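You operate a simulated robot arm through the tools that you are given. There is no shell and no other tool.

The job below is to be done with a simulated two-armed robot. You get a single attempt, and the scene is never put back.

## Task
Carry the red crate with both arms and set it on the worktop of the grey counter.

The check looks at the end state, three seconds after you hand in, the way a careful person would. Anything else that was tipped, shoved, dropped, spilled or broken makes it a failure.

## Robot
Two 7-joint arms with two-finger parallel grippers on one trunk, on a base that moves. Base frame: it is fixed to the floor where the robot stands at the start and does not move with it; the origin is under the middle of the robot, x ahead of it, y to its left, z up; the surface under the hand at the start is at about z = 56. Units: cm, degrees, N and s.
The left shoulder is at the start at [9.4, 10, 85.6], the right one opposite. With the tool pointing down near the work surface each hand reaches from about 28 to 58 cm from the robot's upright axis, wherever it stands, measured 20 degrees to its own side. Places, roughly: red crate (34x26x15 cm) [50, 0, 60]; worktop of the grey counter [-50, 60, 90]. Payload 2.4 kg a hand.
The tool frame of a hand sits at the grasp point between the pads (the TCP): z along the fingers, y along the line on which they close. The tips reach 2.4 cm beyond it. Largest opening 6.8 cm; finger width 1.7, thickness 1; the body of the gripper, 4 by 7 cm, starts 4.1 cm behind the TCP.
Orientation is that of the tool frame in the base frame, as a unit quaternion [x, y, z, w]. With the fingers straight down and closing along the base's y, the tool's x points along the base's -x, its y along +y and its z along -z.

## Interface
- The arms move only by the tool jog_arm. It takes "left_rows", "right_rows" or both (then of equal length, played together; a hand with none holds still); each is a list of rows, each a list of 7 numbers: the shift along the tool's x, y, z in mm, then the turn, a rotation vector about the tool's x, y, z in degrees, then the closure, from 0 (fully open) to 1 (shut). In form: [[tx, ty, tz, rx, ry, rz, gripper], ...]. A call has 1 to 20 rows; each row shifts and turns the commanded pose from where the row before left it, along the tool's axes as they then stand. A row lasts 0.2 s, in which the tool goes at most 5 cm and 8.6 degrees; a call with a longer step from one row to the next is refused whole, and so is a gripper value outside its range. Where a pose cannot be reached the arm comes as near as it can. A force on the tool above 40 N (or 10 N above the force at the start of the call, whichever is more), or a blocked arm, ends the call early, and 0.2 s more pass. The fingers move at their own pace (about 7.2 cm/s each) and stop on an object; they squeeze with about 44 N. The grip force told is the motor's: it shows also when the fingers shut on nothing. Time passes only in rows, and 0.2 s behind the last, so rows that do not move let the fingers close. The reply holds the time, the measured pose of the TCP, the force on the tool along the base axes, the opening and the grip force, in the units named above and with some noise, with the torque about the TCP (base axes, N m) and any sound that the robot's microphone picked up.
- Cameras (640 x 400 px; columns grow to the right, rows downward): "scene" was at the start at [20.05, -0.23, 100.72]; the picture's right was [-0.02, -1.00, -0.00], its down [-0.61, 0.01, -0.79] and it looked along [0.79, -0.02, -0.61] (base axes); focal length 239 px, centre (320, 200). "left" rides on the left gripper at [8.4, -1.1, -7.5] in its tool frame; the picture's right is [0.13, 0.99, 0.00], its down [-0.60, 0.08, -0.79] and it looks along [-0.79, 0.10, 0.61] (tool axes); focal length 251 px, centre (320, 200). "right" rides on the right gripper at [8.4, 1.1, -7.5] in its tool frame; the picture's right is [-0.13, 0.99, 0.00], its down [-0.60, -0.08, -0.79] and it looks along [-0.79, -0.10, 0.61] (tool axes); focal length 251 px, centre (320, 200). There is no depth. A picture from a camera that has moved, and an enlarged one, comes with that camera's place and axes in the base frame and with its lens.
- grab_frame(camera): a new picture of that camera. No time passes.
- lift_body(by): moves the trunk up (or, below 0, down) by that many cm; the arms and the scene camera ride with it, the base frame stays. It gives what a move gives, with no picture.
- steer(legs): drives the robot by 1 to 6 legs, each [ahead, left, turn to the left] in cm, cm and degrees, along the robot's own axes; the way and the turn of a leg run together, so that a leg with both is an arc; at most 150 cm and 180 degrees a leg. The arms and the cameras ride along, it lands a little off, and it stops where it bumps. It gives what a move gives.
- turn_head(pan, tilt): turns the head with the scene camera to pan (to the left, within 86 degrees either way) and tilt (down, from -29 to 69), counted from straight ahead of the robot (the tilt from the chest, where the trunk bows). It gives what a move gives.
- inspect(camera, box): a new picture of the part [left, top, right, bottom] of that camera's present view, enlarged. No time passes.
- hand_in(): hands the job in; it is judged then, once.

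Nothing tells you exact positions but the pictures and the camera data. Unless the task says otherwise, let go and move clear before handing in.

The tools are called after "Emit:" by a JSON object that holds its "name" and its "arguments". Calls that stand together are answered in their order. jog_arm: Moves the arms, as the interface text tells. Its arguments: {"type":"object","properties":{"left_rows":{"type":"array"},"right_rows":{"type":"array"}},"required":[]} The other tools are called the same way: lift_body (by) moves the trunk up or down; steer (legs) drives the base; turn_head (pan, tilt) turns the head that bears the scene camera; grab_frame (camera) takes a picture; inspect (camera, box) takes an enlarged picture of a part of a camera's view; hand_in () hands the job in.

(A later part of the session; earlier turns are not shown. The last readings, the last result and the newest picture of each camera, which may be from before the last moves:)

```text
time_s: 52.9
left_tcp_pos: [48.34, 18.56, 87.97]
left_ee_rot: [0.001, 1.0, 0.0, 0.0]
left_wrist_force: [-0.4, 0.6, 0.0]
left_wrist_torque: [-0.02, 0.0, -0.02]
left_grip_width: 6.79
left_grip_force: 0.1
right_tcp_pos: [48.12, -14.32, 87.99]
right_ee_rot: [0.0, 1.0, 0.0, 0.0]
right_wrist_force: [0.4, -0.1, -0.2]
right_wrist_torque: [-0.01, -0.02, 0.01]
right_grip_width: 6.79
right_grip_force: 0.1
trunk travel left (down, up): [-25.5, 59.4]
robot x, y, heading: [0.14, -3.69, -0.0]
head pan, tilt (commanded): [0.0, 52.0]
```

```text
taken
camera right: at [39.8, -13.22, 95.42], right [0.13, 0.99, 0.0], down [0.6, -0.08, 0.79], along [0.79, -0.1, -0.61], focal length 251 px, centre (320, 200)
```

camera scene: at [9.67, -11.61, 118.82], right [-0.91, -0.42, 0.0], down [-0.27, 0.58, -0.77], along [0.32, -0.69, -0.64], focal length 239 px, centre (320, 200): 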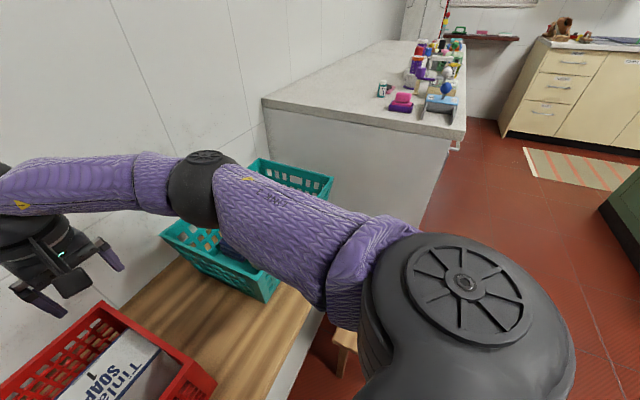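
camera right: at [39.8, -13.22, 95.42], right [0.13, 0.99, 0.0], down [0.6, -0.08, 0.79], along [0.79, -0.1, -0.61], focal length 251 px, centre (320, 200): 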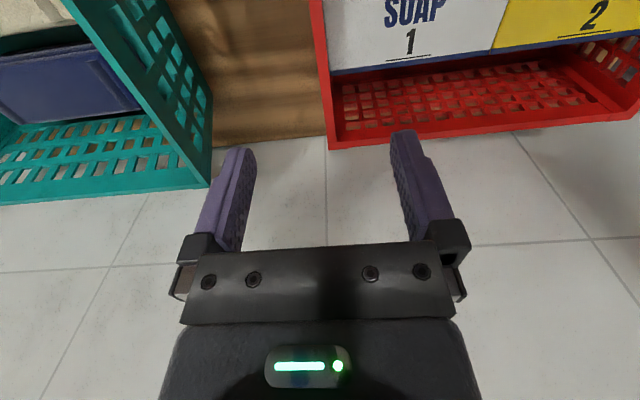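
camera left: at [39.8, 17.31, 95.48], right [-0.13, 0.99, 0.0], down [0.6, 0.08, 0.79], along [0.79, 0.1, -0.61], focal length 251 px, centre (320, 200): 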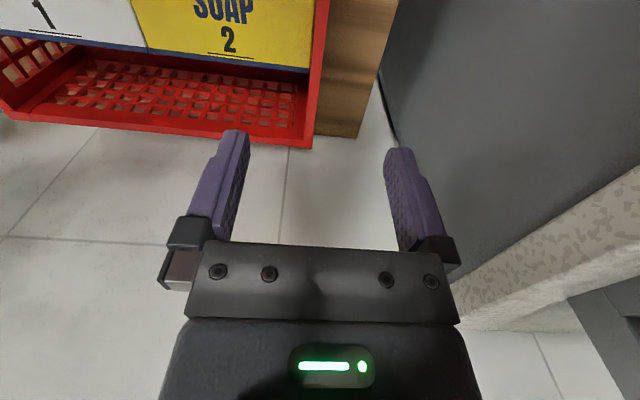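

Both hands sit close to the wall centre lines. I'll zoom in on the rims in the wrist views to settle the side offset.

Emit:
{"name": "inspect", "arguments": {"camera": "left", "box": [270, 0, 398, 80]}}

Emit:
{"name": "inspect", "arguments": {"camera": "right", "box": [260, 0, 388, 80]}}

Emit:
{"name": "inspect", "arguments": {"camera": "scene", "box": [140, 90, 460, 290]}}

```text
5.00 times, centred on (334, 40) of left
camera zoom: at [39.8, 17.31, 95.48], right [-0.13, 0.99, 0.0], down [0.6, 0.08, 0.79], along [0.79, 0.1, -0.61], focal length 1257 px, centre (250, 1000)
```

zoom: 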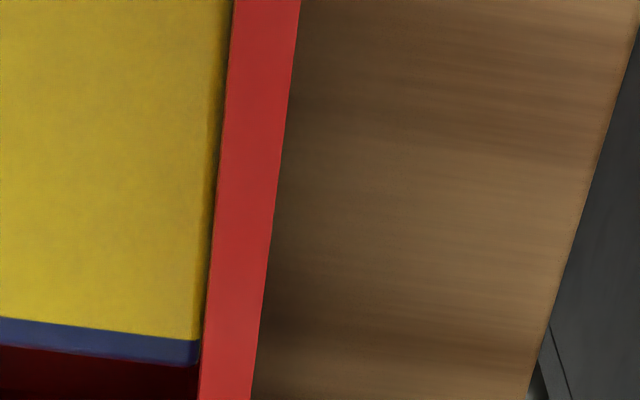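

```text
5.00 times, centred on (324, 40) of right
camera zoom: at [39.8, -13.22, 95.42], right [0.13, 0.99, 0.0], down [0.6, -0.08, 0.79], along [0.79, -0.1, -0.61], focal length 1257 px, centre (300, 1000)
```

zoom: 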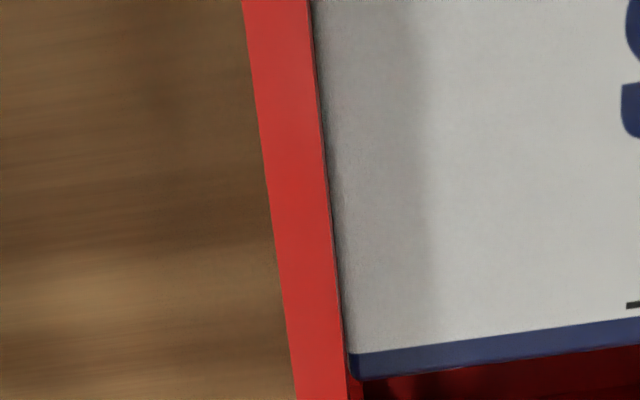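

```text
2.00 times, centred on (300, 190) of scene
camera zoom: at [13.59, -3.91, 117.14], right [0.0, -1.0, 0.0], down [-0.79, 0.0, -0.62], along [0.62, 0.0, -0.79], focal length 479 px, centre (360, 220)
```

zoom: 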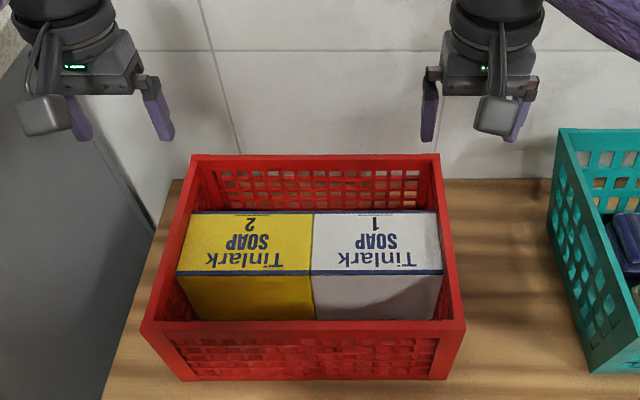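

Wall centres come out at y 18.4 (left) and y -14.4 (right), matching the hands. I'll lower both 14 cm, so the fingertips end just above the rim, and check again.

Emit:
{"name": "jog_arm", "arguments": {"left_rows": [[0, -1, 14, 0, 0, 0, 0], [0, 0, 14, 0, 0, 0, 0], [0, 0, 14, 0, 0, 0, 0], [0, 0, 14, 0, 0, 0, 0], [0, 0, 14, 0, 0, 0, 0], [0, 0, 14, 0, 0, 0, 0], [0, 0, 14, 0, 0, 0, 0], [0, 0, 14, 0, 0, 0, 0], [0, 0, 14, 0, 0, 0, 0], [0, 0, 14, 0, 0, 0, 0]], "right_rows": [[0, 0, 14, 0, 0, 0, 0], [0, 0, 14, 0, 0, 0, 0], [0, 0, 14, 0, 0, 0, 0], [0, 0, 14, 0, 0, 0, 0], [0, 0, 14, 0, 0, 0, 0], [0, 0, 14, 0, 0, 0, 0], [0, 0, 14, 0, 0, 0, 0], [0, 0, 14, 0, 0, 0, 0], [0, 0, 14, 0, 0, 0, 0], [0, 0, 14, 0, 0, 0, 0]]}}

Emit:
{"name": "grab_frame", "arguments": {"camera": "scene"}}

Emit:
{"name": "grab_frame", "arguments": {"camera": "left"}}

Emit:
{"name": "grab_frame", "arguments": {"camera": "right"}}

```text
time_s: 55.0
left_tcp_pos: [48.08, 18.52, 74.09]
left_ee_rot: [0.0, 1.0, 0.001, 0.0]
left_wrist_force: [-0.5, -1.0, -0.5]
left_wrist_torque: [0.0, -0.05, 0.04]
left_grip_width: 6.8
left_grip_force: 0.0
right_tcp_pos: [48.34, -14.39, 73.95]
right_ee_rot: [0.0, 1.0, 0.0, 0.0]
right_wrist_force: [0.4, 0.4, -0.1]
right_wrist_torque: [-0.02, 0.01, 0.03]
right_grip_width: 6.81
right_grip_force: 0.1
trunk travel left (down, up): [-25.5, 59.4]
robot x, y, heading: [0.16, -3.53, -0.1]
head pan, tilt (commanded): [0.0, 52.0]
```

```text
taken
camera scene: at [13.59, -3.91, 117.14], right [0.0, -1.0, 0.0], down [-0.79, 0.0, -0.62], along [0.62, 0.0, -0.79], focal length 239 px, centre (320, 200)
```

scene: 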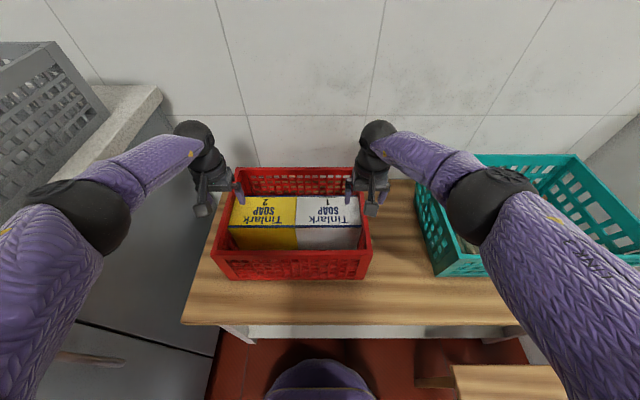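

```text
taken
camera left: at [39.65, 17.18, 81.48], right [-0.13, 0.99, 0.0], down [0.6, 0.08, 0.79], along [0.79, 0.1, -0.61], focal length 251 px, centre (320, 200)
```

left: 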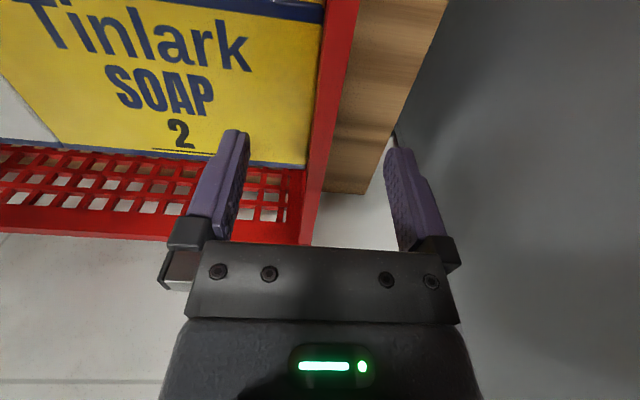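

```text
taken
camera right: at [39.96, -13.24, 81.36], right [0.13, 0.99, 0.0], down [0.6, -0.08, 0.79], along [0.79, -0.1, -0.61], focal length 251 px, centre (320, 200)
```

right: 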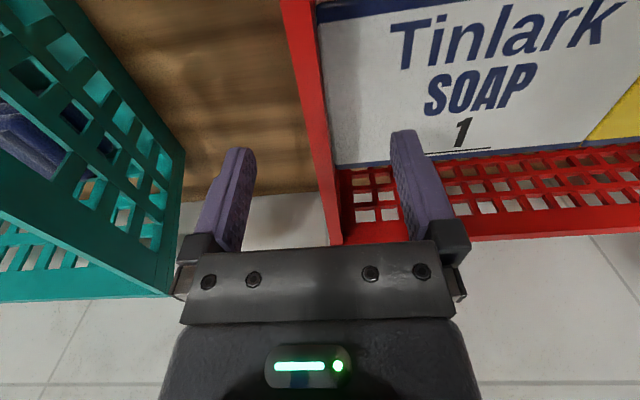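

The elbows stay clear and the fingers straddle the walls. I'll go down another 2.2 cm in small steps while watching the forces, so the inner tips stop just above the soap box tops.

Emit:
{"name": "jog_arm", "arguments": {"left_rows": [[0, 1, 5, 0, 0, 0, 0], [0, 0, 5, 0, 0, 0, 0], [0, 0, 4, 0, 0, 0, 0], [0, 0, 4, 0, 0, 0, 0], [0, 0, 4, 0, 0, 0, 0]], "right_rows": [[0, 0, 5, 0, 0, 0, 0], [0, 0, 5, 0, 0, 0, 0], [0, 0, 4, 0, 0, 0, 0], [0, 0, 4, 0, 0, 0, 0], [0, 0, 4, 0, 0, 0, 0]]}}

Emit:
{"name": "grab_frame", "arguments": {"camera": "left"}}

Emit:
{"name": "grab_frame", "arguments": {"camera": "right"}}

Emit:
{"name": "inspect", "arguments": {"camera": "scene", "box": [180, 120, 420, 270]}}

```text
time_s: 56.2
left_tcp_pos: [48.09, 18.39, 71.72]
left_ee_rot: [0.0, 1.0, 0.0, 0.0]
left_wrist_force: [-0.5, 0.2, 0.3]
left_wrist_torque: [0.0, 0.02, 0.01]
left_grip_width: 6.82
left_grip_force: 0.0
right_tcp_pos: [48.33, -14.38, 71.68]
right_ee_rot: [0.0, 1.0, 0.001, 0.0]
right_wrist_force: [-0.2, 0.5, -0.3]
right_wrist_torque: [-0.04, -0.04, 0.01]
right_grip_width: 6.79
right_grip_force: 0.1
trunk travel left (down, up): [-25.5, 59.4]
robot x, y, heading: [0.16, -3.98, 0.2]
head pan, tilt (commanded): [0.0, 52.0]
```

```text
taken
camera left: at [39.63, 17.24, 79.22], right [-0.13, 0.99, 0.0], down [0.6, 0.08, 0.79], along [0.79, 0.1, -0.61], focal length 251 px, centre (320, 200)
```

left: 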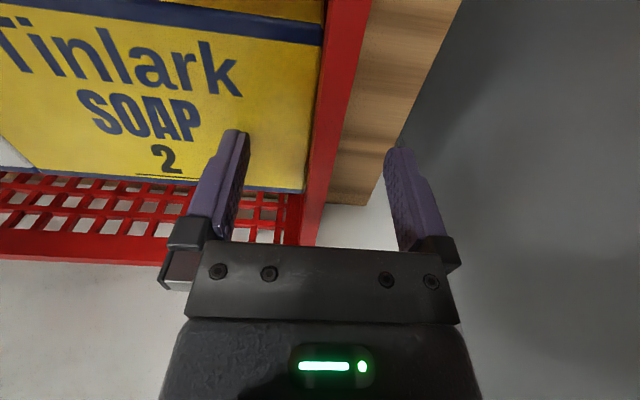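

```text
taken
camera right: at [39.91, -13.23, 79.19], right [0.13, 0.99, 0.0], down [0.6, -0.08, 0.79], along [0.79, -0.1, -0.61], focal length 251 px, centre (320, 200)
```

right: 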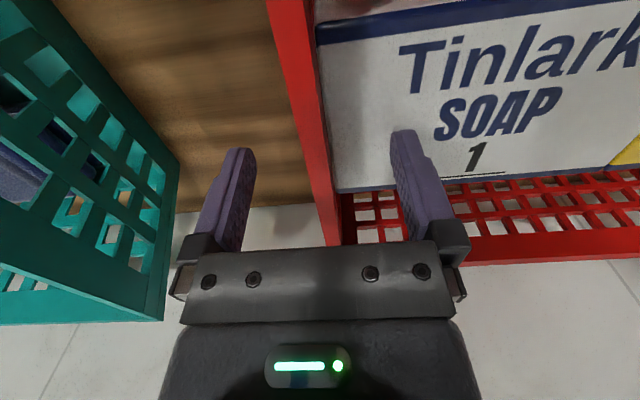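

```text
2.67 times, centred on (300, 195) of scene
camera zoom: at [13.59, -3.9, 117.14], right [0.0, -1.0, 0.0], down [-0.79, 0.0, -0.62], along [0.62, 0.0, -0.79], focal length 638 px, centre (373, 213)
```

zoom: 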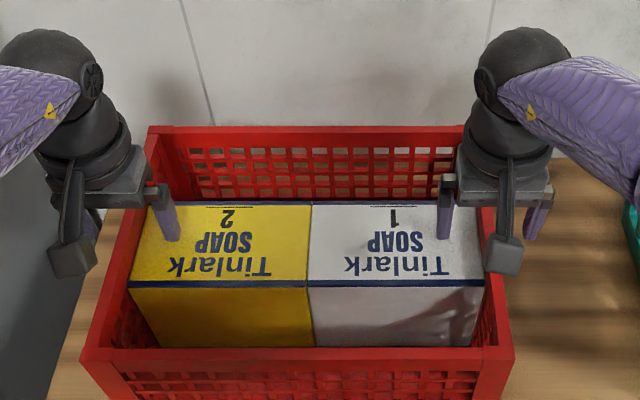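

There are no contact forces, the tips are about 0.4 cm above the box tops and overlap the rim by about 1.7 cm. I'll close both grippers on the side walls together.

Emit:
{"name": "jog_arm", "arguments": {"left_rows": [[0, 0, 0, 0, 0, 0, 0.4], [0, 0, 0, 0, 0, 0, 0.7], [0, 0, 0, 0, 0, 0, 1], [0, 0, 0, 0, 0, 0, 1], [0, 0, 0, 0, 0, 0, 1], [0, 0, 0, 0, 0, 0, 1]], "right_rows": [[0, 0, 0, 0, 0, 0, 0.4], [0, 0, 0, 0, 0, 0, 0.7], [0, 0, 0, 0, 0, 0, 1], [0, 0, 0, 0, 0, 0, 1], [0, 0, 0, 0, 0, 0, 1], [0, 0, 0, 0, 0, 0, 1]]}}

Emit:
{"name": "grab_frame", "arguments": {"camera": "left"}}

Emit:
{"name": "grab_frame", "arguments": {"camera": "right"}}

Emit:
{"name": "grab_frame", "arguments": {"camera": "scene"}}

```text
time_s: 57.6
left_tcp_pos: [48.07, 18.44, 71.71]
left_ee_rot: [0.0, 1.0, 0.002, 0.0]
left_wrist_force: [3.1, 12.9, 0.3]
left_wrist_torque: [0.11, -0.2, 0.12]
left_grip_width: 0.96
left_grip_force: 31.5
right_tcp_pos: [48.25, -14.56, 71.76]
right_ee_rot: [0.0, 1.0, -0.001, 0.0]
right_wrist_force: [-2.8, -14.9, 1.9]
right_wrist_torque: [-0.13, 0.07, 0.2]
right_grip_width: 0.98
right_grip_force: 30.7
trunk travel left (down, up): [-25.5, 59.4]
robot x, y, heading: [-0.29, -4.0, -0.0]
head pan, tilt (commanded): [0.0, 52.0]
```

```text
taken
camera left: at [39.63, 17.29, 79.22], right [-0.13, 0.99, 0.0], down [0.6, 0.08, 0.79], along [0.79, 0.1, -0.61], focal length 251 px, centre (320, 200)
```

left: 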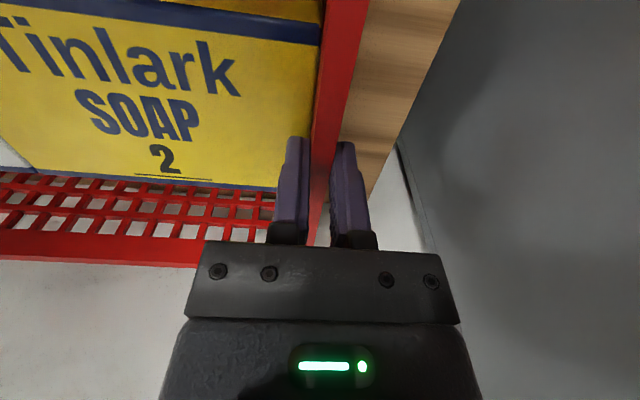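

```text
taken
camera right: at [39.92, -13.29, 79.19], right [0.13, 0.99, 0.0], down [0.6, -0.08, 0.79], along [0.79, -0.1, -0.61], focal length 251 px, centre (320, 200)
```

right: 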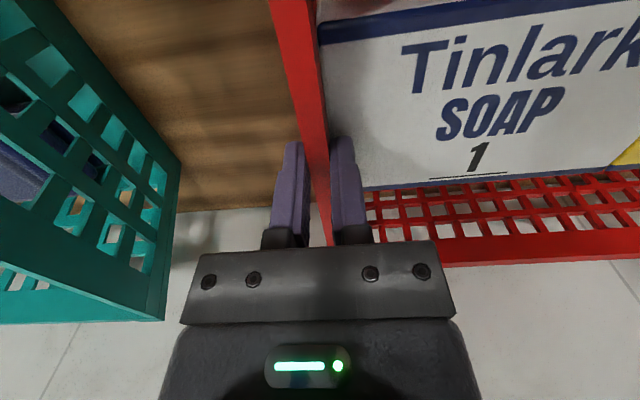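

```text
taken
camera scene: at [13.59, -3.91, 117.14], right [0.0, -1.0, 0.0], down [-0.79, 0.0, -0.62], along [0.62, 0.0, -0.79], focal length 239 px, centre (320, 200)
```

scene: 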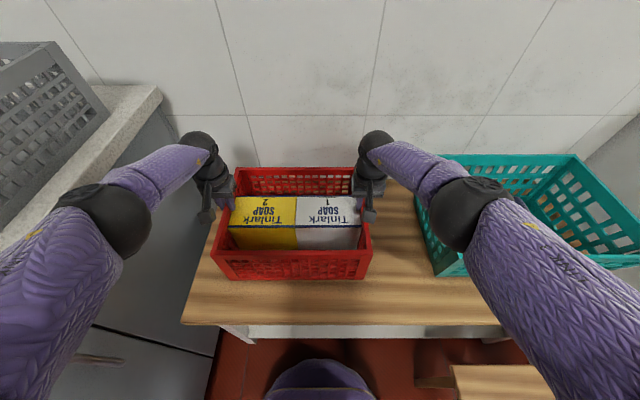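

Both hands hold the 1 cm walls with about 31 N grip and a slight squeeze along y. I'll relieve that by 0.6 mm a side, let the grip settle, then lift 3 cm with the trunk as a test.

Emit:
{"name": "jog_arm", "arguments": {"left_rows": [[0, 0.6, 0, 0, 0, 0, 1], [0, 0, 0, 0, 0, 0, 1], [0, 0, 0, 0, 0, 0, 1], [0, 0, 0, 0, 0, 0, 1]], "right_rows": [[0, -0.6, 0, 0, 0, 0, 1], [0, 0, 0, 0, 0, 0, 1], [0, 0, 0, 0, 0, 0, 1], [0, 0, 0, 0, 0, 0, 1]]}}

Emit:
{"name": "lift_body", "arguments": {"by": 3}}

Emit:
{"name": "grab_frame", "arguments": {"camera": "scene"}}

Emit:
{"name": "grab_frame", "arguments": {"camera": "left"}}

Emit:
{"name": "grab_frame", "arguments": {"camera": "right"}}

```text
time_s: 58.6
left_tcp_pos: [48.06, 18.55, 71.76]
left_ee_rot: [0.0, 1.0, 0.001, -0.001]
left_wrist_force: [-0.1, 14.4, 0.3]
left_wrist_torque: [0.18, 0.05, 0.07]
left_grip_width: 0.96
left_grip_force: 31.0
right_tcp_pos: [48.26, -14.51, 71.84]
right_ee_rot: [0.0, 1.0, 0.0, 0.0]
right_wrist_force: [-1.9, -16.8, 0.0]
right_wrist_torque: [-0.23, -0.52, 0.14]
right_grip_width: 0.96
right_grip_force: 31.3
trunk travel left (down, up): [-25.5, 59.4]
robot x, y, heading: [0.33, -3.93, -0.2]
head pan, tilt (commanded): [0.0, 52.0]
```

```text
time_s: 59.4
left_tcp_pos: [48.11, 18.57, 75.19]
left_ee_rot: [-0.001, 1.0, 0.001, 0.003]
left_wrist_force: [0.5, 20.1, -9.3]
left_wrist_torque: [0.64, 0.85, 0.09]
left_grip_width: 0.96
left_grip_force: 31.4
right_tcp_pos: [48.26, -14.45, 74.81]
right_ee_rot: [0.002, 1.0, -0.001, -0.001]
right_wrist_force: [0.2, -20.6, -6.5]
right_wrist_torque: [0.15, -0.84, 0.03]
right_grip_width: 0.98
right_grip_force: 31.7
trunk travel left (down, up): [-28.5, 56.4]
robot x, y, heading: [-0.07, -3.68, 0.0]
head pan, tilt (commanded): [0.0, 52.0]
```

```text
taken
camera scene: at [13.07, -3.89, 120.16], right [0.0, -1.0, 0.0], down [-0.79, 0.0, -0.61], along [0.61, 0.0, -0.79], focal length 239 px, centre (320, 200)
```

scene: 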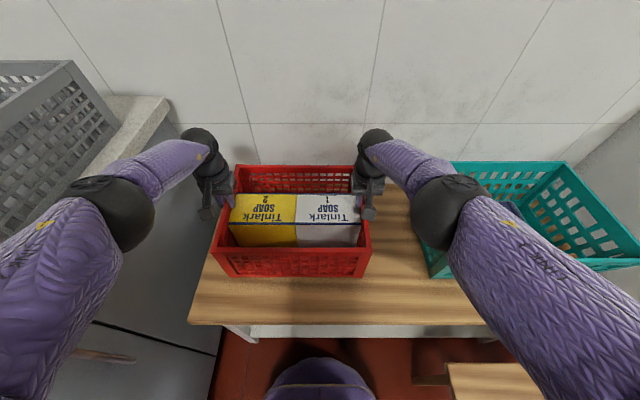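

```text
taken
camera left: at [39.62, 17.29, 82.51], right [-0.13, 0.99, 0.0], down [0.6, 0.08, 0.8], along [0.79, 0.11, -0.6], focal length 251 px, centre (320, 200)
```

left: 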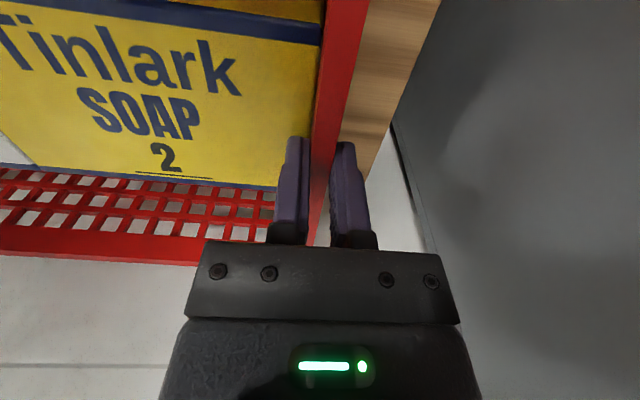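

```text
taken
camera right: at [39.96, -13.28, 82.13], right [0.13, 0.99, 0.0], down [0.6, -0.08, 0.79], along [0.79, -0.1, -0.61], focal length 251 px, centre (320, 200)
```

right: 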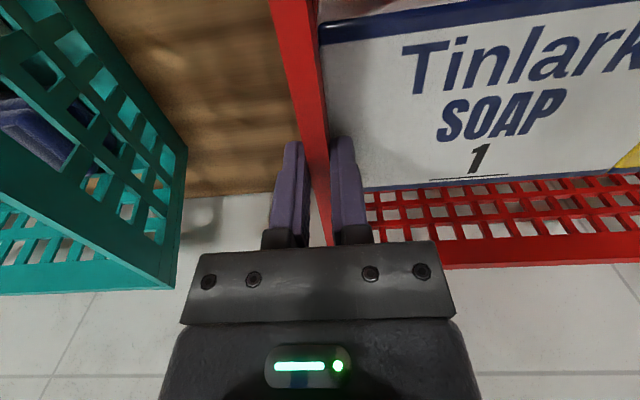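

The crate is off the table, about 16 N in total, level to within about half a degree, with some internal squeeze. I'll let it settle for a second and re-read the forces.

Emit:
{"name": "jog_arm", "arguments": {"left_rows": [[0, 0, 0, 0, 0, 0, 1], [0, 0, 0, 0, 0, 0, 1], [0, 0, 0, 0, 0, 0, 1], [0, 0, 0, 0, 0, 0, 1], [0, 0, 0, 0, 0, 0, 1]], "right_rows": [[0, 0, 0, 0, 0, 0, 1], [0, 0, 0, 0, 0, 0, 1], [0, 0, 0, 0, 0, 0, 1], [0, 0, 0, 0, 0, 0, 1], [0, 0, 0, 0, 0, 0, 1]]}}

Emit:
{"name": "grab_frame", "arguments": {"camera": "left"}}

Emit:
{"name": "inspect", "arguments": {"camera": "scene", "box": [180, 130, 420, 280]}}

```text
time_s: 60.6
left_tcp_pos: [48.09, 18.5, 75.26]
left_ee_rot: [0.0, 1.0, 0.001, 0.005]
left_wrist_force: [0.0, 26.8, -10.1]
left_wrist_torque: [0.68, -0.04, 0.05]
left_grip_width: 0.99
left_grip_force: 31.3
right_tcp_pos: [48.22, -14.5, 74.61]
right_ee_rot: [0.002, 1.0, -0.001, -0.001]
right_wrist_force: [-0.4, -25.7, -6.3]
right_wrist_torque: [-0.02, -0.03, 0.08]
right_grip_width: 0.98
right_grip_force: 31.2
trunk travel left (down, up): [-28.5, 56.4]
robot x, y, heading: [0.48, -4.17, 0.4]
head pan, tilt (commanded): [0.0, 52.0]
```

```text
taken
camera left: at [39.63, 17.28, 82.54], right [-0.13, 0.99, 0.0], down [0.6, 0.08, 0.8], along [0.79, 0.1, -0.6], focal length 251 px, centre (320, 200)
```

left: 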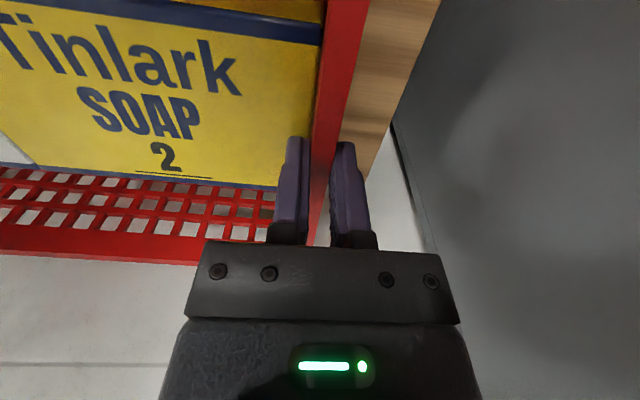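

```text
2.67 times, centred on (300, 205) of scene
camera zoom: at [13.04, -3.89, 120.16], right [0.0, -1.0, 0.0], down [-0.79, 0.0, -0.61], along [0.61, 0.0, -0.79], focal length 638 px, centre (373, 187)
```

zoom: 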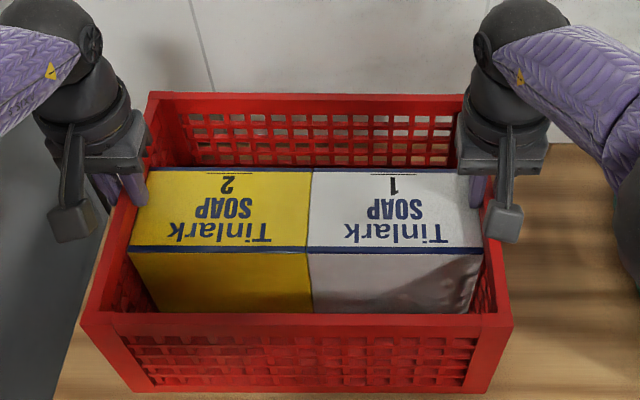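

The left hand has crept about 0.4 cm high with a small pitch and the sideways squeeze has grown to 26 N. That suggests the left arm is near its reach limit, so I'll draw the lifted crate toward the robot with both hands together, over empty table.

Emit:
{"name": "jog_arm", "arguments": {"left_rows": [[4, 0, 0, 0, 0, 0, 1], [4, 0, 0, 0, 0, 0, 1], [4, 0, 0, 0, 0, 0, 1], [4, 0, 0, 0, 0, 0, 1], [4, 0, 0, 0, 0, 0, 1], [4, 0, 0, 0, 0, 0, 1], [4, 0, 0, 0, 0, 0, 1], [4, 0, 0, 0, 0, 0, 1], [4, 0, 0, 0, 0, 0, 1], [4, 0, 0, 0, 0, 0, 1]], "right_rows": [[4, 0, 0, 0, 0, 0, 1], [4, 0, 0, 0, 0, 0, 1], [4, 0, 0, 0, 0, 0, 1], [4, 0, 0, 0, 0, 0, 1], [4, 0, 0, 0, 0, 0, 1], [4, 0, 0, 0, 0, 0, 1], [4, 0, 0, 0, 0, 0, 1], [4, 0, 0, 0, 0, 0, 1], [4, 0, 0, 0, 0, 0, 1], [4, 0, 0, 0, 0, 0, 1]]}}

Emit:
{"name": "grab_frame", "arguments": {"camera": "scene"}}

Emit:
{"name": "grab_frame", "arguments": {"camera": "left"}}

Emit:
{"name": "grab_frame", "arguments": {"camera": "right"}}

```text
time_s: 62.8
left_tcp_pos: [44.19, 18.53, 75.2]
left_ee_rot: [0.0, 1.0, 0.001, 0.005]
left_wrist_force: [0.7, 28.6, -9.7]
left_wrist_torque: [0.82, -0.04, -0.08]
left_grip_width: 0.99
left_grip_force: 30.5
right_tcp_pos: [44.21, -14.59, 74.54]
right_ee_rot: [0.001, 1.0, 0.001, -0.001]
right_wrist_force: [-0.1, -28.6, -6.0]
right_wrist_torque: [-0.06, 0.04, -0.01]
right_grip_width: 0.96
right_grip_force: 30.6
trunk travel left (down, up): [-28.5, 56.4]
robot x, y, heading: [0.01, -4.0, -0.2]
head pan, tilt (commanded): [0.0, 52.0]
```

```text
taken
camera scene: at [13.02, -3.89, 120.16], right [0.0, -1.0, 0.0], down [-0.79, 0.0, -0.61], along [0.61, 0.0, -0.79], focal length 239 px, centre (320, 200)
```

scene: 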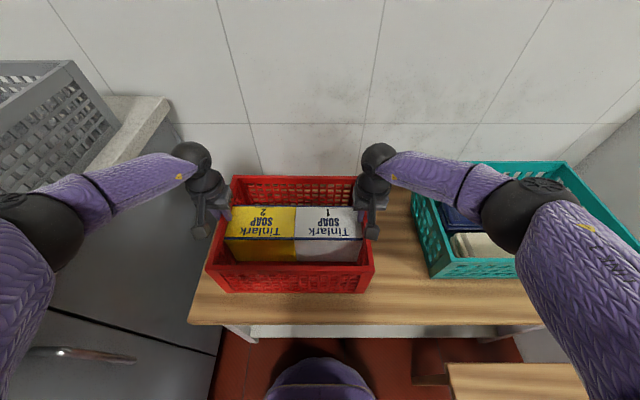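

```text
taken
camera left: at [35.66, 17.27, 82.52], right [-0.13, 0.99, 0.0], down [0.6, 0.08, 0.8], along [0.79, 0.11, -0.6], focal length 251 px, centre (320, 200)
```

left: 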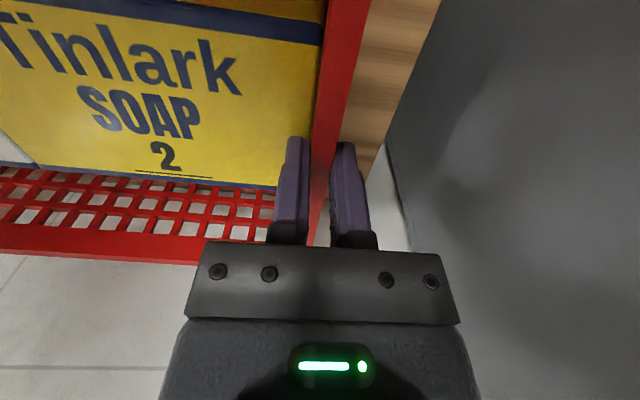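

```text
taken
camera right: at [35.86, -13.3, 82.08], right [0.13, 0.99, 0.0], down [0.6, -0.08, 0.79], along [0.79, -0.1, -0.61], focal length 251 px, centre (320, 200)
```

right: 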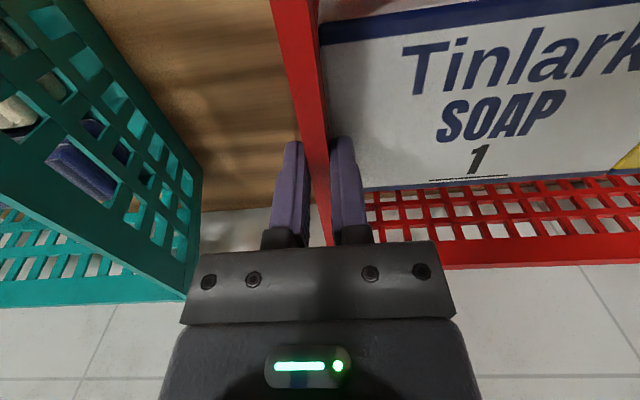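

The crate follows cleanly, but the 28 N squeeze remains. I'll test which way relieves it with a small outward shift of both hands.

Emit:
{"name": "jog_arm", "arguments": {"left_rows": [[0, 0.8, 0, 0, 0, 0, 1], [0, 0, 0, 0, 0, 0, 1], [0, 0, 0, 0, 0, 0, 1]], "right_rows": [[0, -0.8, 0, 0, 0, 0, 1], [0, 0, 0, 0, 0, 0, 1], [0, 0, 0, 0, 0, 0, 1]]}}

```text
time_s: 63.6
left_tcp_pos: [44.18, 18.47, 75.26]
left_ee_rot: [0.0, 1.0, 0.001, 0.005]
left_wrist_force: [-0.5, 19.2, -10.3]
left_wrist_torque: [0.68, 0.2, -0.02]
left_grip_width: 0.98
left_grip_force: 31.4
right_tcp_pos: [44.33, -14.5, 74.64]
right_ee_rot: [0.001, 1.0, 0.0, -0.001]
right_wrist_force: [0.8, -18.2, -5.0]
right_wrist_torque: [0.13, -0.19, -0.04]
right_grip_width: 0.96
right_grip_force: 31.3
trunk travel left (down, up): [-28.5, 56.4]
robot x, y, heading: [0.06, -4.21, 0.2]
head pan, tilt (commanded): [0.0, 52.0]
```

Moving outward lowers the squeeze to 19 N, so that is the right direction. I'll open a further 1 mm a side and level the crate by lowering the left hand 3 mm and raising the right 3 mm.

Emit:
{"name": "jog_arm", "arguments": {"left_rows": [[0, 0.5, 1.5, 0, 0, 0, 1], [0, 0.5, 1.5, 0, 0, 0, 1], [0, 0, 0, 0, 0, 0, 1], [0, 0, 0, 0, 0, 0, 1]], "right_rows": [[0, -0.5, -1.5, 0, 0, 0, 1], [0, -0.5, -1.5, 0, 0, 0, 1], [0, 0, 0, 0, 0, 0, 1], [0, 0, 0, 0, 0, 0, 1]]}}

Emit:
{"name": "jog_arm", "arguments": {"left_rows": [[0, 0, 0, 0, 0, 0, 1], [0, 0, 0, 0, 0, 0, 1], [0, 0, 0, 0, 0, 0, 1], [0, 0, 0, 0, 0, 0, 1]], "right_rows": [[0, 0, 0, 0, 0, 0, 1], [0, 0, 0, 0, 0, 0, 1], [0, 0, 0, 0, 0, 0, 1], [0, 0, 0, 0, 0, 0, 1]]}}

Emit:
{"name": "grab_frame", "arguments": {"camera": "left"}}

Emit:
{"name": "grab_frame", "arguments": {"camera": "right"}}

```text
time_s: 64.6
left_tcp_pos: [44.23, 18.53, 74.85]
left_ee_rot: [0.001, 1.0, -0.001, 0.006]
left_wrist_force: [0.1, 0.8, -6.2]
left_wrist_torque: [-0.19, -0.43, 0.04]
left_grip_width: 0.95
left_grip_force: 31.1
right_tcp_pos: [44.25, -14.55, 75.01]
right_ee_rot: [0.001, 1.0, 0.001, -0.001]
right_wrist_force: [-0.6, -0.6, -8.9]
right_wrist_torque: [-0.26, 0.4, 0.0]
right_grip_width: 0.95
right_grip_force: 30.7
trunk travel left (down, up): [-28.5, 56.4]
robot x, y, heading: [0.12, -3.67, -0.2]
head pan, tilt (commanded): [0.0, 52.0]
```

```text
time_s: 65.6
left_tcp_pos: [44.12, 18.44, 74.71]
left_ee_rot: [0.0, 1.0, 0.0, 0.006]
left_wrist_force: [0.1, -12.1, -6.2]
left_wrist_torque: [-0.36, -0.43, 0.09]
left_grip_width: 0.96
left_grip_force: 31.0
right_tcp_pos: [44.22, -14.52, 75.01]
right_ee_rot: [0.0, 1.0, 0.001, 0.0]
right_wrist_force: [-0.4, 11.9, -10.5]
right_wrist_torque: [-0.06, 0.39, 0.02]
right_grip_width: 0.99
right_grip_force: 31.4
trunk travel left (down, up): [-28.5, 56.4]
robot x, y, heading: [-0.25, -3.96, 0.1]
head pan, tilt (commanded): [0.0, 52.0]
```

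```text
taken
camera left: at [35.66, 17.32, 82.18], right [-0.13, 0.99, 0.0], down [0.6, 0.08, 0.8], along [0.79, 0.1, -0.6], focal length 251 px, centre (320, 200)
```

left: 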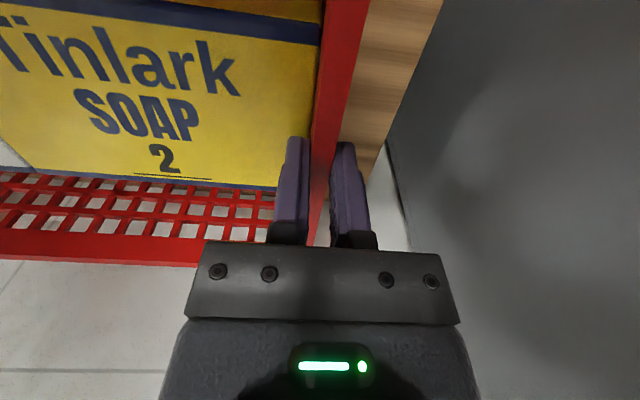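

```text
taken
camera right: at [35.92, -13.35, 82.46], right [0.13, 0.99, 0.0], down [0.61, -0.08, 0.79], along [0.79, -0.1, -0.61], focal length 251 px, centre (320, 200)
```

right: 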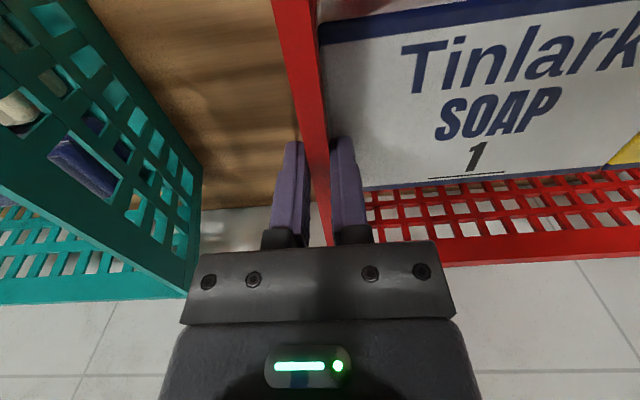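

The pull has now reversed to 12 N apart, so the neutral point lies between. I'll come back in 0.5 mm a side and trim the height by 1 mm each, then let it settle.

Emit:
{"name": "jog_arm", "arguments": {"left_rows": [[0, -0.5, -1, 0, 0, 0, 1], [0, 0, 0, 0, 0, 0, 1], [0, 0, 0, 0, 0, 0, 1], [0, 0, 0, 0, 0, 0, 1], [0, 0, 0, 0, 0, 0, 1], [0, 0, 0, 0, 0, 0, 1], [0, 0, 0, 0, 0, 0, 1], [0, 0, 0, 0, 0, 0, 1]], "right_rows": [[0, 0.5, 1, 0, 0, 0, 1], [0, 0, 0, 0, 0, 0, 1], [0, 0, 0, 0, 0, 0, 1], [0, 0, 0, 0, 0, 0, 1], [0, 0, 0, 0, 0, 0, 1], [0, 0, 0, 0, 0, 0, 1], [0, 0, 0, 0, 0, 0, 1], [0, 0, 0, 0, 0, 0, 1]]}}

Emit:
{"name": "jog_arm", "arguments": {"left_rows": [[0, 0, 0, 0, 0, 0, 1], [0, 0, 0, 0, 0, 0, 1], [0, 0, 0, 0, 0, 0, 1], [0, 0, 0, 0, 0, 0, 1], [0, 0, 0, 0, 0, 0, 1]], "right_rows": [[0, 0, 0, 0, 0, 0, 1], [0, 0, 0, 0, 0, 0, 1], [0, 0, 0, 0, 0, 0, 1], [0, 0, 0, 0, 0, 0, 1], [0, 0, 0, 0, 0, 0, 1]]}}

```text
time_s: 67.4
left_tcp_pos: [44.19, 18.67, 74.93]
left_ee_rot: [0.0, 1.0, -0.001, 0.004]
left_wrist_force: [0.2, -16.2, -7.7]
left_wrist_torque: [-0.2, 0.26, 0.09]
left_grip_width: 0.98
left_grip_force: 31.0
right_tcp_pos: [44.29, -14.51, 74.88]
right_ee_rot: [0.0, 1.0, 0.0, -0.001]
right_wrist_force: [-1.7, 15.7, -6.8]
right_wrist_torque: [0.27, -0.25, 0.06]
right_grip_width: 0.97
right_grip_force: 30.9
trunk travel left (down, up): [-28.5, 56.4]
robot x, y, heading: [-0.06, -3.77, -0.0]
head pan, tilt (commanded): [0.0, 52.0]
```

```text
time_s: 68.6
left_tcp_pos: [44.08, 18.59, 74.91]
left_ee_rot: [0.0, 1.0, 0.0, 0.005]
left_wrist_force: [0.1, -18.9, -7.4]
left_wrist_torque: [-0.23, -0.04, 0.08]
left_grip_width: 0.99
left_grip_force: 31.3
right_tcp_pos: [44.31, -14.43, 74.84]
right_ee_rot: [0.0, 1.0, 0.0, 0.0]
right_wrist_force: [-1.5, 18.8, -6.7]
right_wrist_torque: [0.28, 0.01, 0.06]
right_grip_width: 0.97
right_grip_force: 31.5
trunk travel left (down, up): [-28.5, 56.4]
robot x, y, heading: [0.29, -4.25, -0.1]
head pan, tilt (commanded): [0.0, 52.0]
```

Heights are level now at 74.9 each, and the remaining pull of about 19 N should vanish with another 0.5 mm inward per side.

Emit:
{"name": "jog_arm", "arguments": {"left_rows": [[0, -0.5, 0, 0, 0, 0, 1], [0, 0, 0, 0, 0, 0, 1], [0, 0, 0, 0, 0, 0, 1], [0, 0, 0, 0, 0, 0, 1], [0, 0, 0, 0, 0, 0, 1], [0, 0, 0, 0, 0, 0, 1], [0, 0, 0, 0, 0, 0, 1], [0, 0, 0, 0, 0, 0, 1], [0, 0, 0, 0, 0, 0, 1], [0, 0, 0, 0, 0, 0, 1]], "right_rows": [[0, 0.5, 0, 0, 0, 0, 1], [0, 0, 0, 0, 0, 0, 1], [0, 0, 0, 0, 0, 0, 1], [0, 0, 0, 0, 0, 0, 1], [0, 0, 0, 0, 0, 0, 1], [0, 0, 0, 0, 0, 0, 1], [0, 0, 0, 0, 0, 0, 1], [0, 0, 0, 0, 0, 0, 1], [0, 0, 0, 0, 0, 0, 1], [0, 0, 0, 0, 0, 0, 1]]}}

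Emit:
{"name": "grab_frame", "arguments": {"camera": "scene"}}

```text
time_s: 70.8
left_tcp_pos: [44.09, 18.57, 74.91]
left_ee_rot: [0.001, 1.0, 0.001, 0.005]
left_wrist_force: [0.4, -8.6, -7.9]
left_wrist_torque: [-0.16, 0.01, 0.06]
left_grip_width: 1.0
left_grip_force: 31.5
right_tcp_pos: [44.26, -14.37, 74.95]
right_ee_rot: [0.0, 1.0, 0.0, -0.001]
right_wrist_force: [-0.7, 8.8, -7.8]
right_wrist_torque: [0.21, -0.01, 0.11]
right_grip_width: 0.97
right_grip_force: 31.0
trunk travel left (down, up): [-28.5, 56.4]
robot x, y, heading: [-0.02, -4.5, 0.1]
head pan, tilt (commanded): [0.0, 52.0]
```

```text
taken
camera scene: at [13.02, -3.89, 120.16], right [0.0, -1.0, 0.0], down [-0.79, 0.0, -0.61], along [0.61, 0.0, -0.79], focal length 239 px, centre (320, 200)
```

scene: 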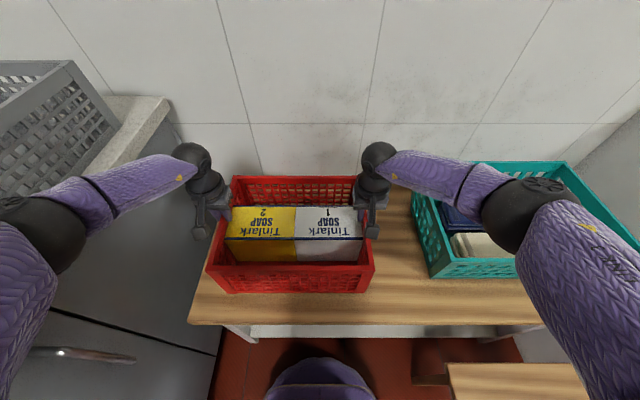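

Forces are balanced now (about 7.9 N of weight on each hand and only a small sideways pull). I'll draw in 2 cm more and raise the crate with a trunk lift first, checking as I go.

Emit:
{"name": "jog_arm", "arguments": {"left_rows": [[4, 0, 0, 0, 0, 0, 1], [4, 0, 0, 0, 0, 0, 1], [4, 0, 0, 0, 0, 0, 1], [4, 0, 0, 0, 0, 0, 1], [4, 0, 0, 0, 0, 0, 1]], "right_rows": [[4, 0, 0, 0, 0, 0, 1], [4, 0, 0, 0, 0, 0, 1], [4, 0, 0, 0, 0, 0, 1], [4, 0, 0, 0, 0, 0, 1], [4, 0, 0, 0, 0, 0, 1]]}}

Emit:
{"name": "lift_body", "arguments": {"by": 6}}

Emit:
{"name": "grab_frame", "arguments": {"camera": "scene"}}

```text
time_s: 72.0
left_tcp_pos: [42.15, 18.41, 75.05]
left_ee_rot: [0.0, 1.0, 0.001, 0.005]
left_wrist_force: [0.6, -9.6, -7.3]
left_wrist_torque: [-0.22, -0.07, 0.02]
left_grip_width: 0.98
left_grip_force: 31.2
right_tcp_pos: [42.22, -14.61, 75.03]
right_ee_rot: [0.0, 1.0, 0.0, -0.001]
right_wrist_force: [0.5, 9.8, -7.3]
right_wrist_torque: [0.17, 0.05, 0.02]
right_grip_width: 0.95
right_grip_force: 30.9
trunk travel left (down, up): [-28.5, 56.4]
robot x, y, heading: [0.28, -4.0, -0.2]
head pan, tilt (commanded): [0.0, 52.0]
```

```text
time_s: 73.0
left_tcp_pos: [42.15, 18.52, 80.86]
left_ee_rot: [0.0, 1.0, 0.001, 0.004]
left_wrist_force: [0.4, -7.5, -7.6]
left_wrist_torque: [-0.22, 0.07, 0.05]
left_grip_width: 0.97
left_grip_force: 30.9
right_tcp_pos: [42.31, -14.52, 80.92]
right_ee_rot: [0.0, 1.0, -0.001, -0.001]
right_wrist_force: [-1.5, 9.0, -8.8]
right_wrist_torque: [0.1, -0.12, 0.04]
right_grip_width: 0.96
right_grip_force: 31.1
trunk travel left (down, up): [-34.5, 50.4]
robot x, y, heading: [0.01, -3.97, -0.2]
head pan, tilt (commanded): [0.0, 52.0]
```

```text
taken
camera scene: at [11.89, -3.89, 126.23], right [0.0, -1.0, 0.0], down [-0.79, 0.0, -0.61], along [0.61, 0.0, -0.79], focal length 239 px, centre (320, 200)
```

scene: 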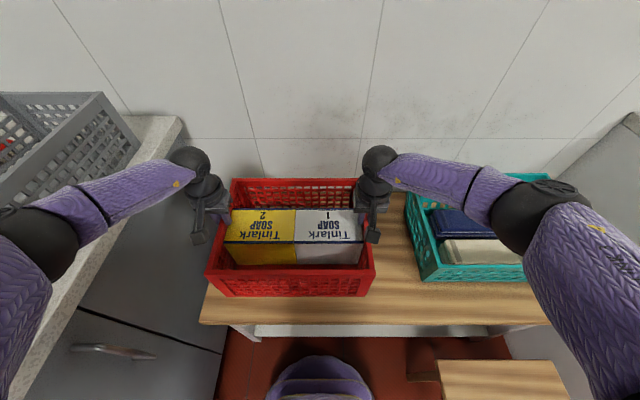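

The trunk lift is smooth and the crate stays level. I'll lift another 8 cm with the trunk, then raise both hands together with the arms in small steps.

Emit:
{"name": "lift_body", "arguments": {"by": 8}}

Emit:
{"name": "jog_arm", "arguments": {"left_rows": [[0, 0, -3, 0, 0, 0, 1], [0, 0, -6, 0, 0, 0, 1], [0, 0, -6, 0, 0, 0, 1], [0, 0, -6, 0, 0, 0, 1], [0, 0, -6, 0, 0, 0, 1], [0, 0, -6, 0, 0, 0, 1], [0, 0, -6, 0, 0, 0, 1], [0, 0, -6, 0, 0, 0, 1], [0, 0, -6, 0, 0, 0, 1], [0, 0, -6, 0, 0, 0, 1], [0, 0, -3, 0, 0, 0, 1], [0, 0, 0, 0, 0, 0, 1], [0, 0, 0, 0, 0, 0, 1]], "right_rows": [[0, 0, -3, 0, 0, 0, 1], [0, 0, -6, 0, 0, 0, 1], [0, 0, -6, 0, 0, 0, 1], [0, 0, -6, 0, 0, 0, 1], [0, 0, -6, 0, 0, 0, 1], [0, 0, -6, 0, 0, 0, 1], [0, 0, -6, 0, 0, 0, 1], [0, 0, -6, 0, 0, 0, 1], [0, 0, -6, 0, 0, 0, 1], [0, 0, -6, 0, 0, 0, 1], [0, 0, -3, 0, 0, 0, 1], [0, 0, 0, 0, 0, 0, 1], [0, 0, 0, 0, 0, 0, 1]]}}

Emit:
{"name": "grab_frame", "arguments": {"camera": "scene"}}

```text
time_s: 74.2
left_tcp_pos: [42.12, 18.6, 88.89]
left_ee_rot: [0.0, 1.0, -0.001, 0.005]
left_wrist_force: [0.2, -7.4, -7.4]
left_wrist_torque: [-0.16, -0.02, 0.1]
left_grip_width: 0.99
left_grip_force: 31.5
right_tcp_pos: [42.17, -14.42, 88.87]
right_ee_rot: [0.0, 1.0, 0.0, -0.001]
right_wrist_force: [0.1, 7.1, -8.0]
right_wrist_torque: [0.13, -0.04, 0.09]
right_grip_width: 0.97
right_grip_force: 31.0
trunk travel left (down, up): [-42.5, 42.4]
robot x, y, heading: [-0.04, -3.95, -0.1]
head pan, tilt (commanded): [0.0, 52.0]
```

```text
time_s: 77.0
left_tcp_pos: [41.98, 18.51, 95.05]
left_ee_rot: [0.001, 1.0, 0.001, 0.005]
left_wrist_force: [-0.1, -12.6, -7.4]
left_wrist_torque: [-0.28, -0.03, 0.11]
left_grip_width: 0.96
left_grip_force: 30.7
right_tcp_pos: [42.3, -14.51, 95.07]
right_ee_rot: [0.0, 1.0, -0.001, -0.002]
right_wrist_force: [-1.5, 12.8, -8.1]
right_wrist_torque: [0.19, -0.02, 0.14]
right_grip_width: 0.97
right_grip_force: 31.4
trunk travel left (down, up): [-42.5, 42.4]
robot x, y, heading: [-0.06, -4.34, -0.1]
head pan, tilt (commanded): [0.0, 52.0]
```

```text
taken
camera scene: at [10.68, -3.89, 134.29], right [0.0, -1.0, 0.0], down [-0.79, 0.0, -0.61], along [0.61, 0.0, -0.79], focal length 239 px, centre (320, 200)
```

scene: 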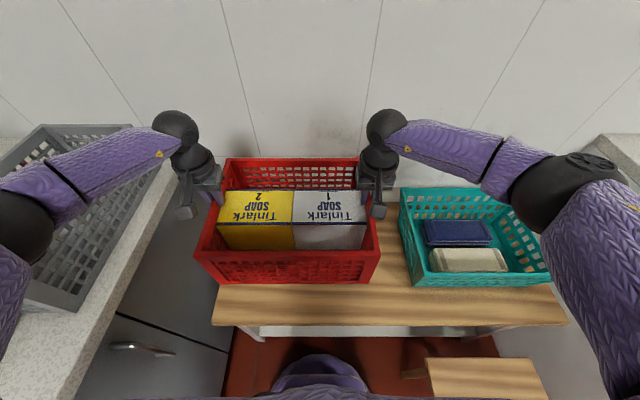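

The crate is now about 24 cm above the table with a steady grip. I'll keep raising it and trim the sideways pull slightly inward.

Emit:
{"name": "jog_arm", "arguments": {"left_rows": [[0, -0.3, -3, 0, 0, 0, 1], [0, 0, -6, 0, 0, 0, 1], [0, 0, -8, 0, 0, 0, 1], [0, 0, -8, 0, 0, 0, 1], [0, 0, -8, 0, 0, 0, 1], [0, 0, -8, 0, 0, 0, 1], [0, 0, -8, 0, 0, 0, 1], [0, 0, -8, 0, 0, 0, 1], [0, 0, -8, 0, 0, 0, 1], [0, 0, -8, 0, 0, 0, 1], [0, 0, -8, 0, 0, 0, 1], [0, 0, -8, 0, 0, 0, 1], [0, 0, -8, 0, 0, 0, 1], [0, 0, -8, 0, 0, 0, 1], [0, 0, -8, 0, 0, 0, 1], [0, 0, -8, 0, 0, 0, 1], [0, 0, -8, 0, 0, 0, 1], [0, 0, -8, 0, 0, 0, 1], [0, 0, -6, 0, 0, 0, 1], [0, 0, -3, 0, 0, 0, 1]], "right_rows": [[0, 0.3, -3, 0, 0, 0, 1], [0, 0, -6, 0, 0, 0, 1], [0, 0, -8, 0, 0, 0, 1], [0, 0, -8, 0, 0, 0, 1], [0, 0, -8, 0, 0, 0, 1], [0, 0, -8, 0, 0, 0, 1], [0, 0, -8, 0, 0, 0, 1], [0, 0, -8, 0, 0, 0, 1], [0, 0, -8, 0, 0, 0, 1], [0, 0, -8, 0, 0, 0, 1], [0, 0, -8, 0, 0, 0, 1], [0, 0, -8, 0, 0, 0, 1], [0, 0, -8, 0, 0, 0, 1], [0, 0, -8, 0, 0, 0, 1], [0, 0, -8, 0, 0, 0, 1], [0, 0, -8, 0, 0, 0, 1], [0, 0, -8, 0, 0, 0, 1], [0, 0, -8, 0, 0, 0, 1], [0, 0, -6, 0, 0, 0, 1], [0, 0, -3, 0, 0, 0, 1]]}}

Emit:
{"name": "jog_arm", "arguments": {"left_rows": [[0, 0, -3, 0, 0, 0, 1], [0, 0, -6, 0, 0, 0, 1], [0, 0, -6, 0, 0, 0, 1], [0, 0, -3, 0, 0, 0, 1], [0, 0, 0, 0, 0, 0, 1], [0, 0, 0, 0, 0, 0, 1]], "right_rows": [[0, 0, -3, 0, 0, 0, 1], [0, 0, -6, 0, 0, 0, 1], [0, 0, -6, 0, 0, 0, 1], [0, 0, -3, 0, 0, 0, 1], [0, 0, 0, 0, 0, 0, 1], [0, 0, 0, 0, 0, 0, 1]]}}

Emit:
{"name": "grab_frame", "arguments": {"camera": "scene"}}

Emit:
{"name": "grab_frame", "arguments": {"camera": "left"}}

Emit:
{"name": "grab_frame", "arguments": {"camera": "right"}}

```text
time_s: 81.2
left_tcp_pos: [41.89, 18.61, 109.57]
left_ee_rot: [0.0, 1.0, 0.001, 0.004]
left_wrist_force: [2.1, 23.3, -8.3]
left_wrist_torque: [0.38, -0.09, 0.3]
left_grip_width: 0.98
left_grip_force: 31.1
right_tcp_pos: [42.28, -14.5, 109.52]
right_ee_rot: [0.0, 1.0, -0.001, -0.001]
right_wrist_force: [-2.3, -23.7, -7.7]
right_wrist_torque: [-0.33, 0.14, 0.35]
right_grip_width: 0.96
right_grip_force: 31.2
trunk travel left (down, up): [-42.5, 42.4]
robot x, y, heading: [0.01, -3.88, 0.0]
head pan, tilt (commanded): [0.0, 52.0]
```

```text
time_s: 82.6
left_tcp_pos: [41.93, 18.56, 111.32]
left_ee_rot: [0.0, 1.0, 0.001, 0.004]
left_wrist_force: [1.3, 27.9, -7.4]
left_wrist_torque: [0.36, 0.03, 0.23]
left_grip_width: 0.96
left_grip_force: 31.2
right_tcp_pos: [42.36, -14.43, 111.38]
right_ee_rot: [0.0, 1.0, -0.001, -0.002]
right_wrist_force: [-0.4, -28.8, -7.8]
right_wrist_torque: [-0.43, -0.02, 0.28]
right_grip_width: 0.96
right_grip_force: 30.8
trunk travel left (down, up): [-42.5, 42.4]
robot x, y, heading: [0.18, -4.16, -0.1]
head pan, tilt (commanded): [0.0, 52.0]
```

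```text
taken
camera scene: at [10.68, -3.89, 134.29], right [0.0, -1.0, 0.0], down [-0.79, 0.0, -0.61], along [0.61, 0.0, -0.79], focal length 239 px, centre (320, 200)
```

scene: 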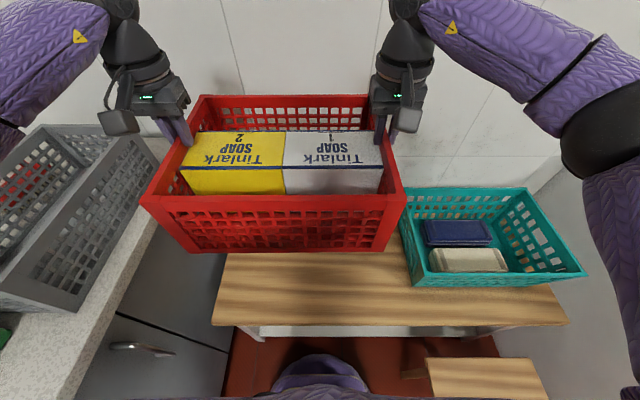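

```text
taken
camera left: at [33.47, 17.32, 118.71], right [-0.13, 0.99, 0.0], down [0.6, 0.08, 0.8], along [0.79, 0.1, -0.6], focal length 251 px, centre (320, 200)
```

left: 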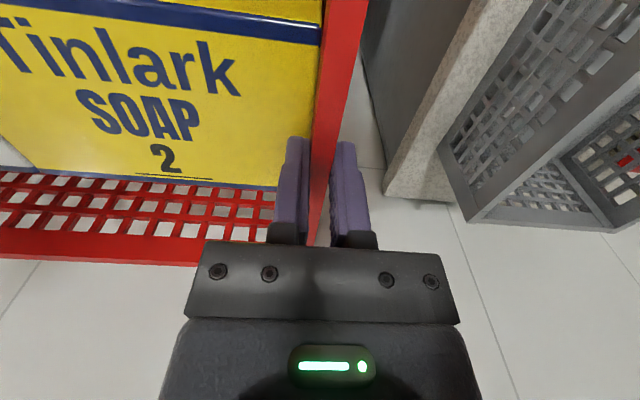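

```text
taken
camera right: at [33.96, -13.26, 118.78], right [0.13, 0.99, 0.0], down [0.61, -0.08, 0.79], along [0.79, -0.1, -0.61], focal length 251 px, centre (320, 200)
```

right: 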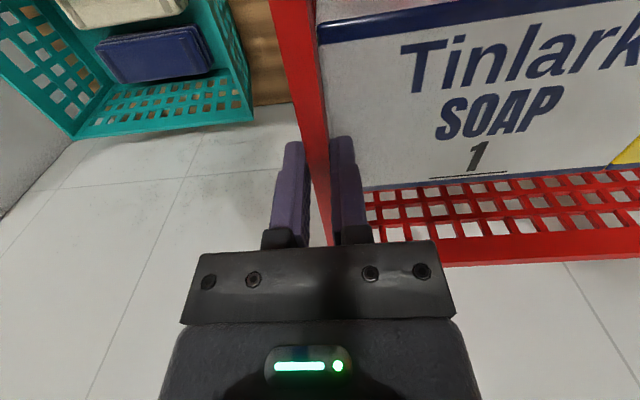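

The crate bottom is now at about z 95.6, above worktop height, and the hands are level. I'll ease the 28 N squeeze by moving outward 0.7 mm a side and letting it settle.

Emit:
{"name": "jog_arm", "arguments": {"left_rows": [[0, 0.7, 0, 0, 0, 0, 1], [0, 0, 0, 0, 0, 0, 1], [0, 0, 0, 0, 0, 0, 1], [0, 0, 0, 0, 0, 0, 1], [0, 0, 0, 0, 0, 0, 1], [0, 0, 0, 0, 0, 0, 1], [0, 0, 0, 0, 0, 0, 1], [0, 0, 0, 0, 0, 0, 1]], "right_rows": [[0, -0.7, 0, 0, 0, 0, 1], [0, 0, 0, 0, 0, 0, 1], [0, 0, 0, 0, 0, 0, 1], [0, 0, 0, 0, 0, 0, 1], [0, 0, 0, 0, 0, 0, 1], [0, 0, 0, 0, 0, 0, 1], [0, 0, 0, 0, 0, 0, 1], [0, 0, 0, 0, 0, 0, 1]]}}

```text
time_s: 84.4
left_tcp_pos: [41.97, 18.55, 111.41]
left_ee_rot: [0.0, 1.0, 0.0, 0.006]
left_wrist_force: [1.5, -3.1, -8.1]
left_wrist_torque: [-0.08, -0.07, 0.24]
left_grip_width: 0.95
left_grip_force: 31.0
right_tcp_pos: [42.23, -14.5, 111.29]
right_ee_rot: [0.0, 1.0, 0.001, -0.001]
right_wrist_force: [-1.0, 3.2, -8.3]
right_wrist_torque: [-0.01, 0.1, 0.23]
right_grip_width: 0.95
right_grip_force: 31.4
trunk travel left (down, up): [-42.5, 42.4]
robot x, y, heading: [0.11, -4.2, 0.2]
head pan, tilt (commanded): [0.0, 52.0]
```

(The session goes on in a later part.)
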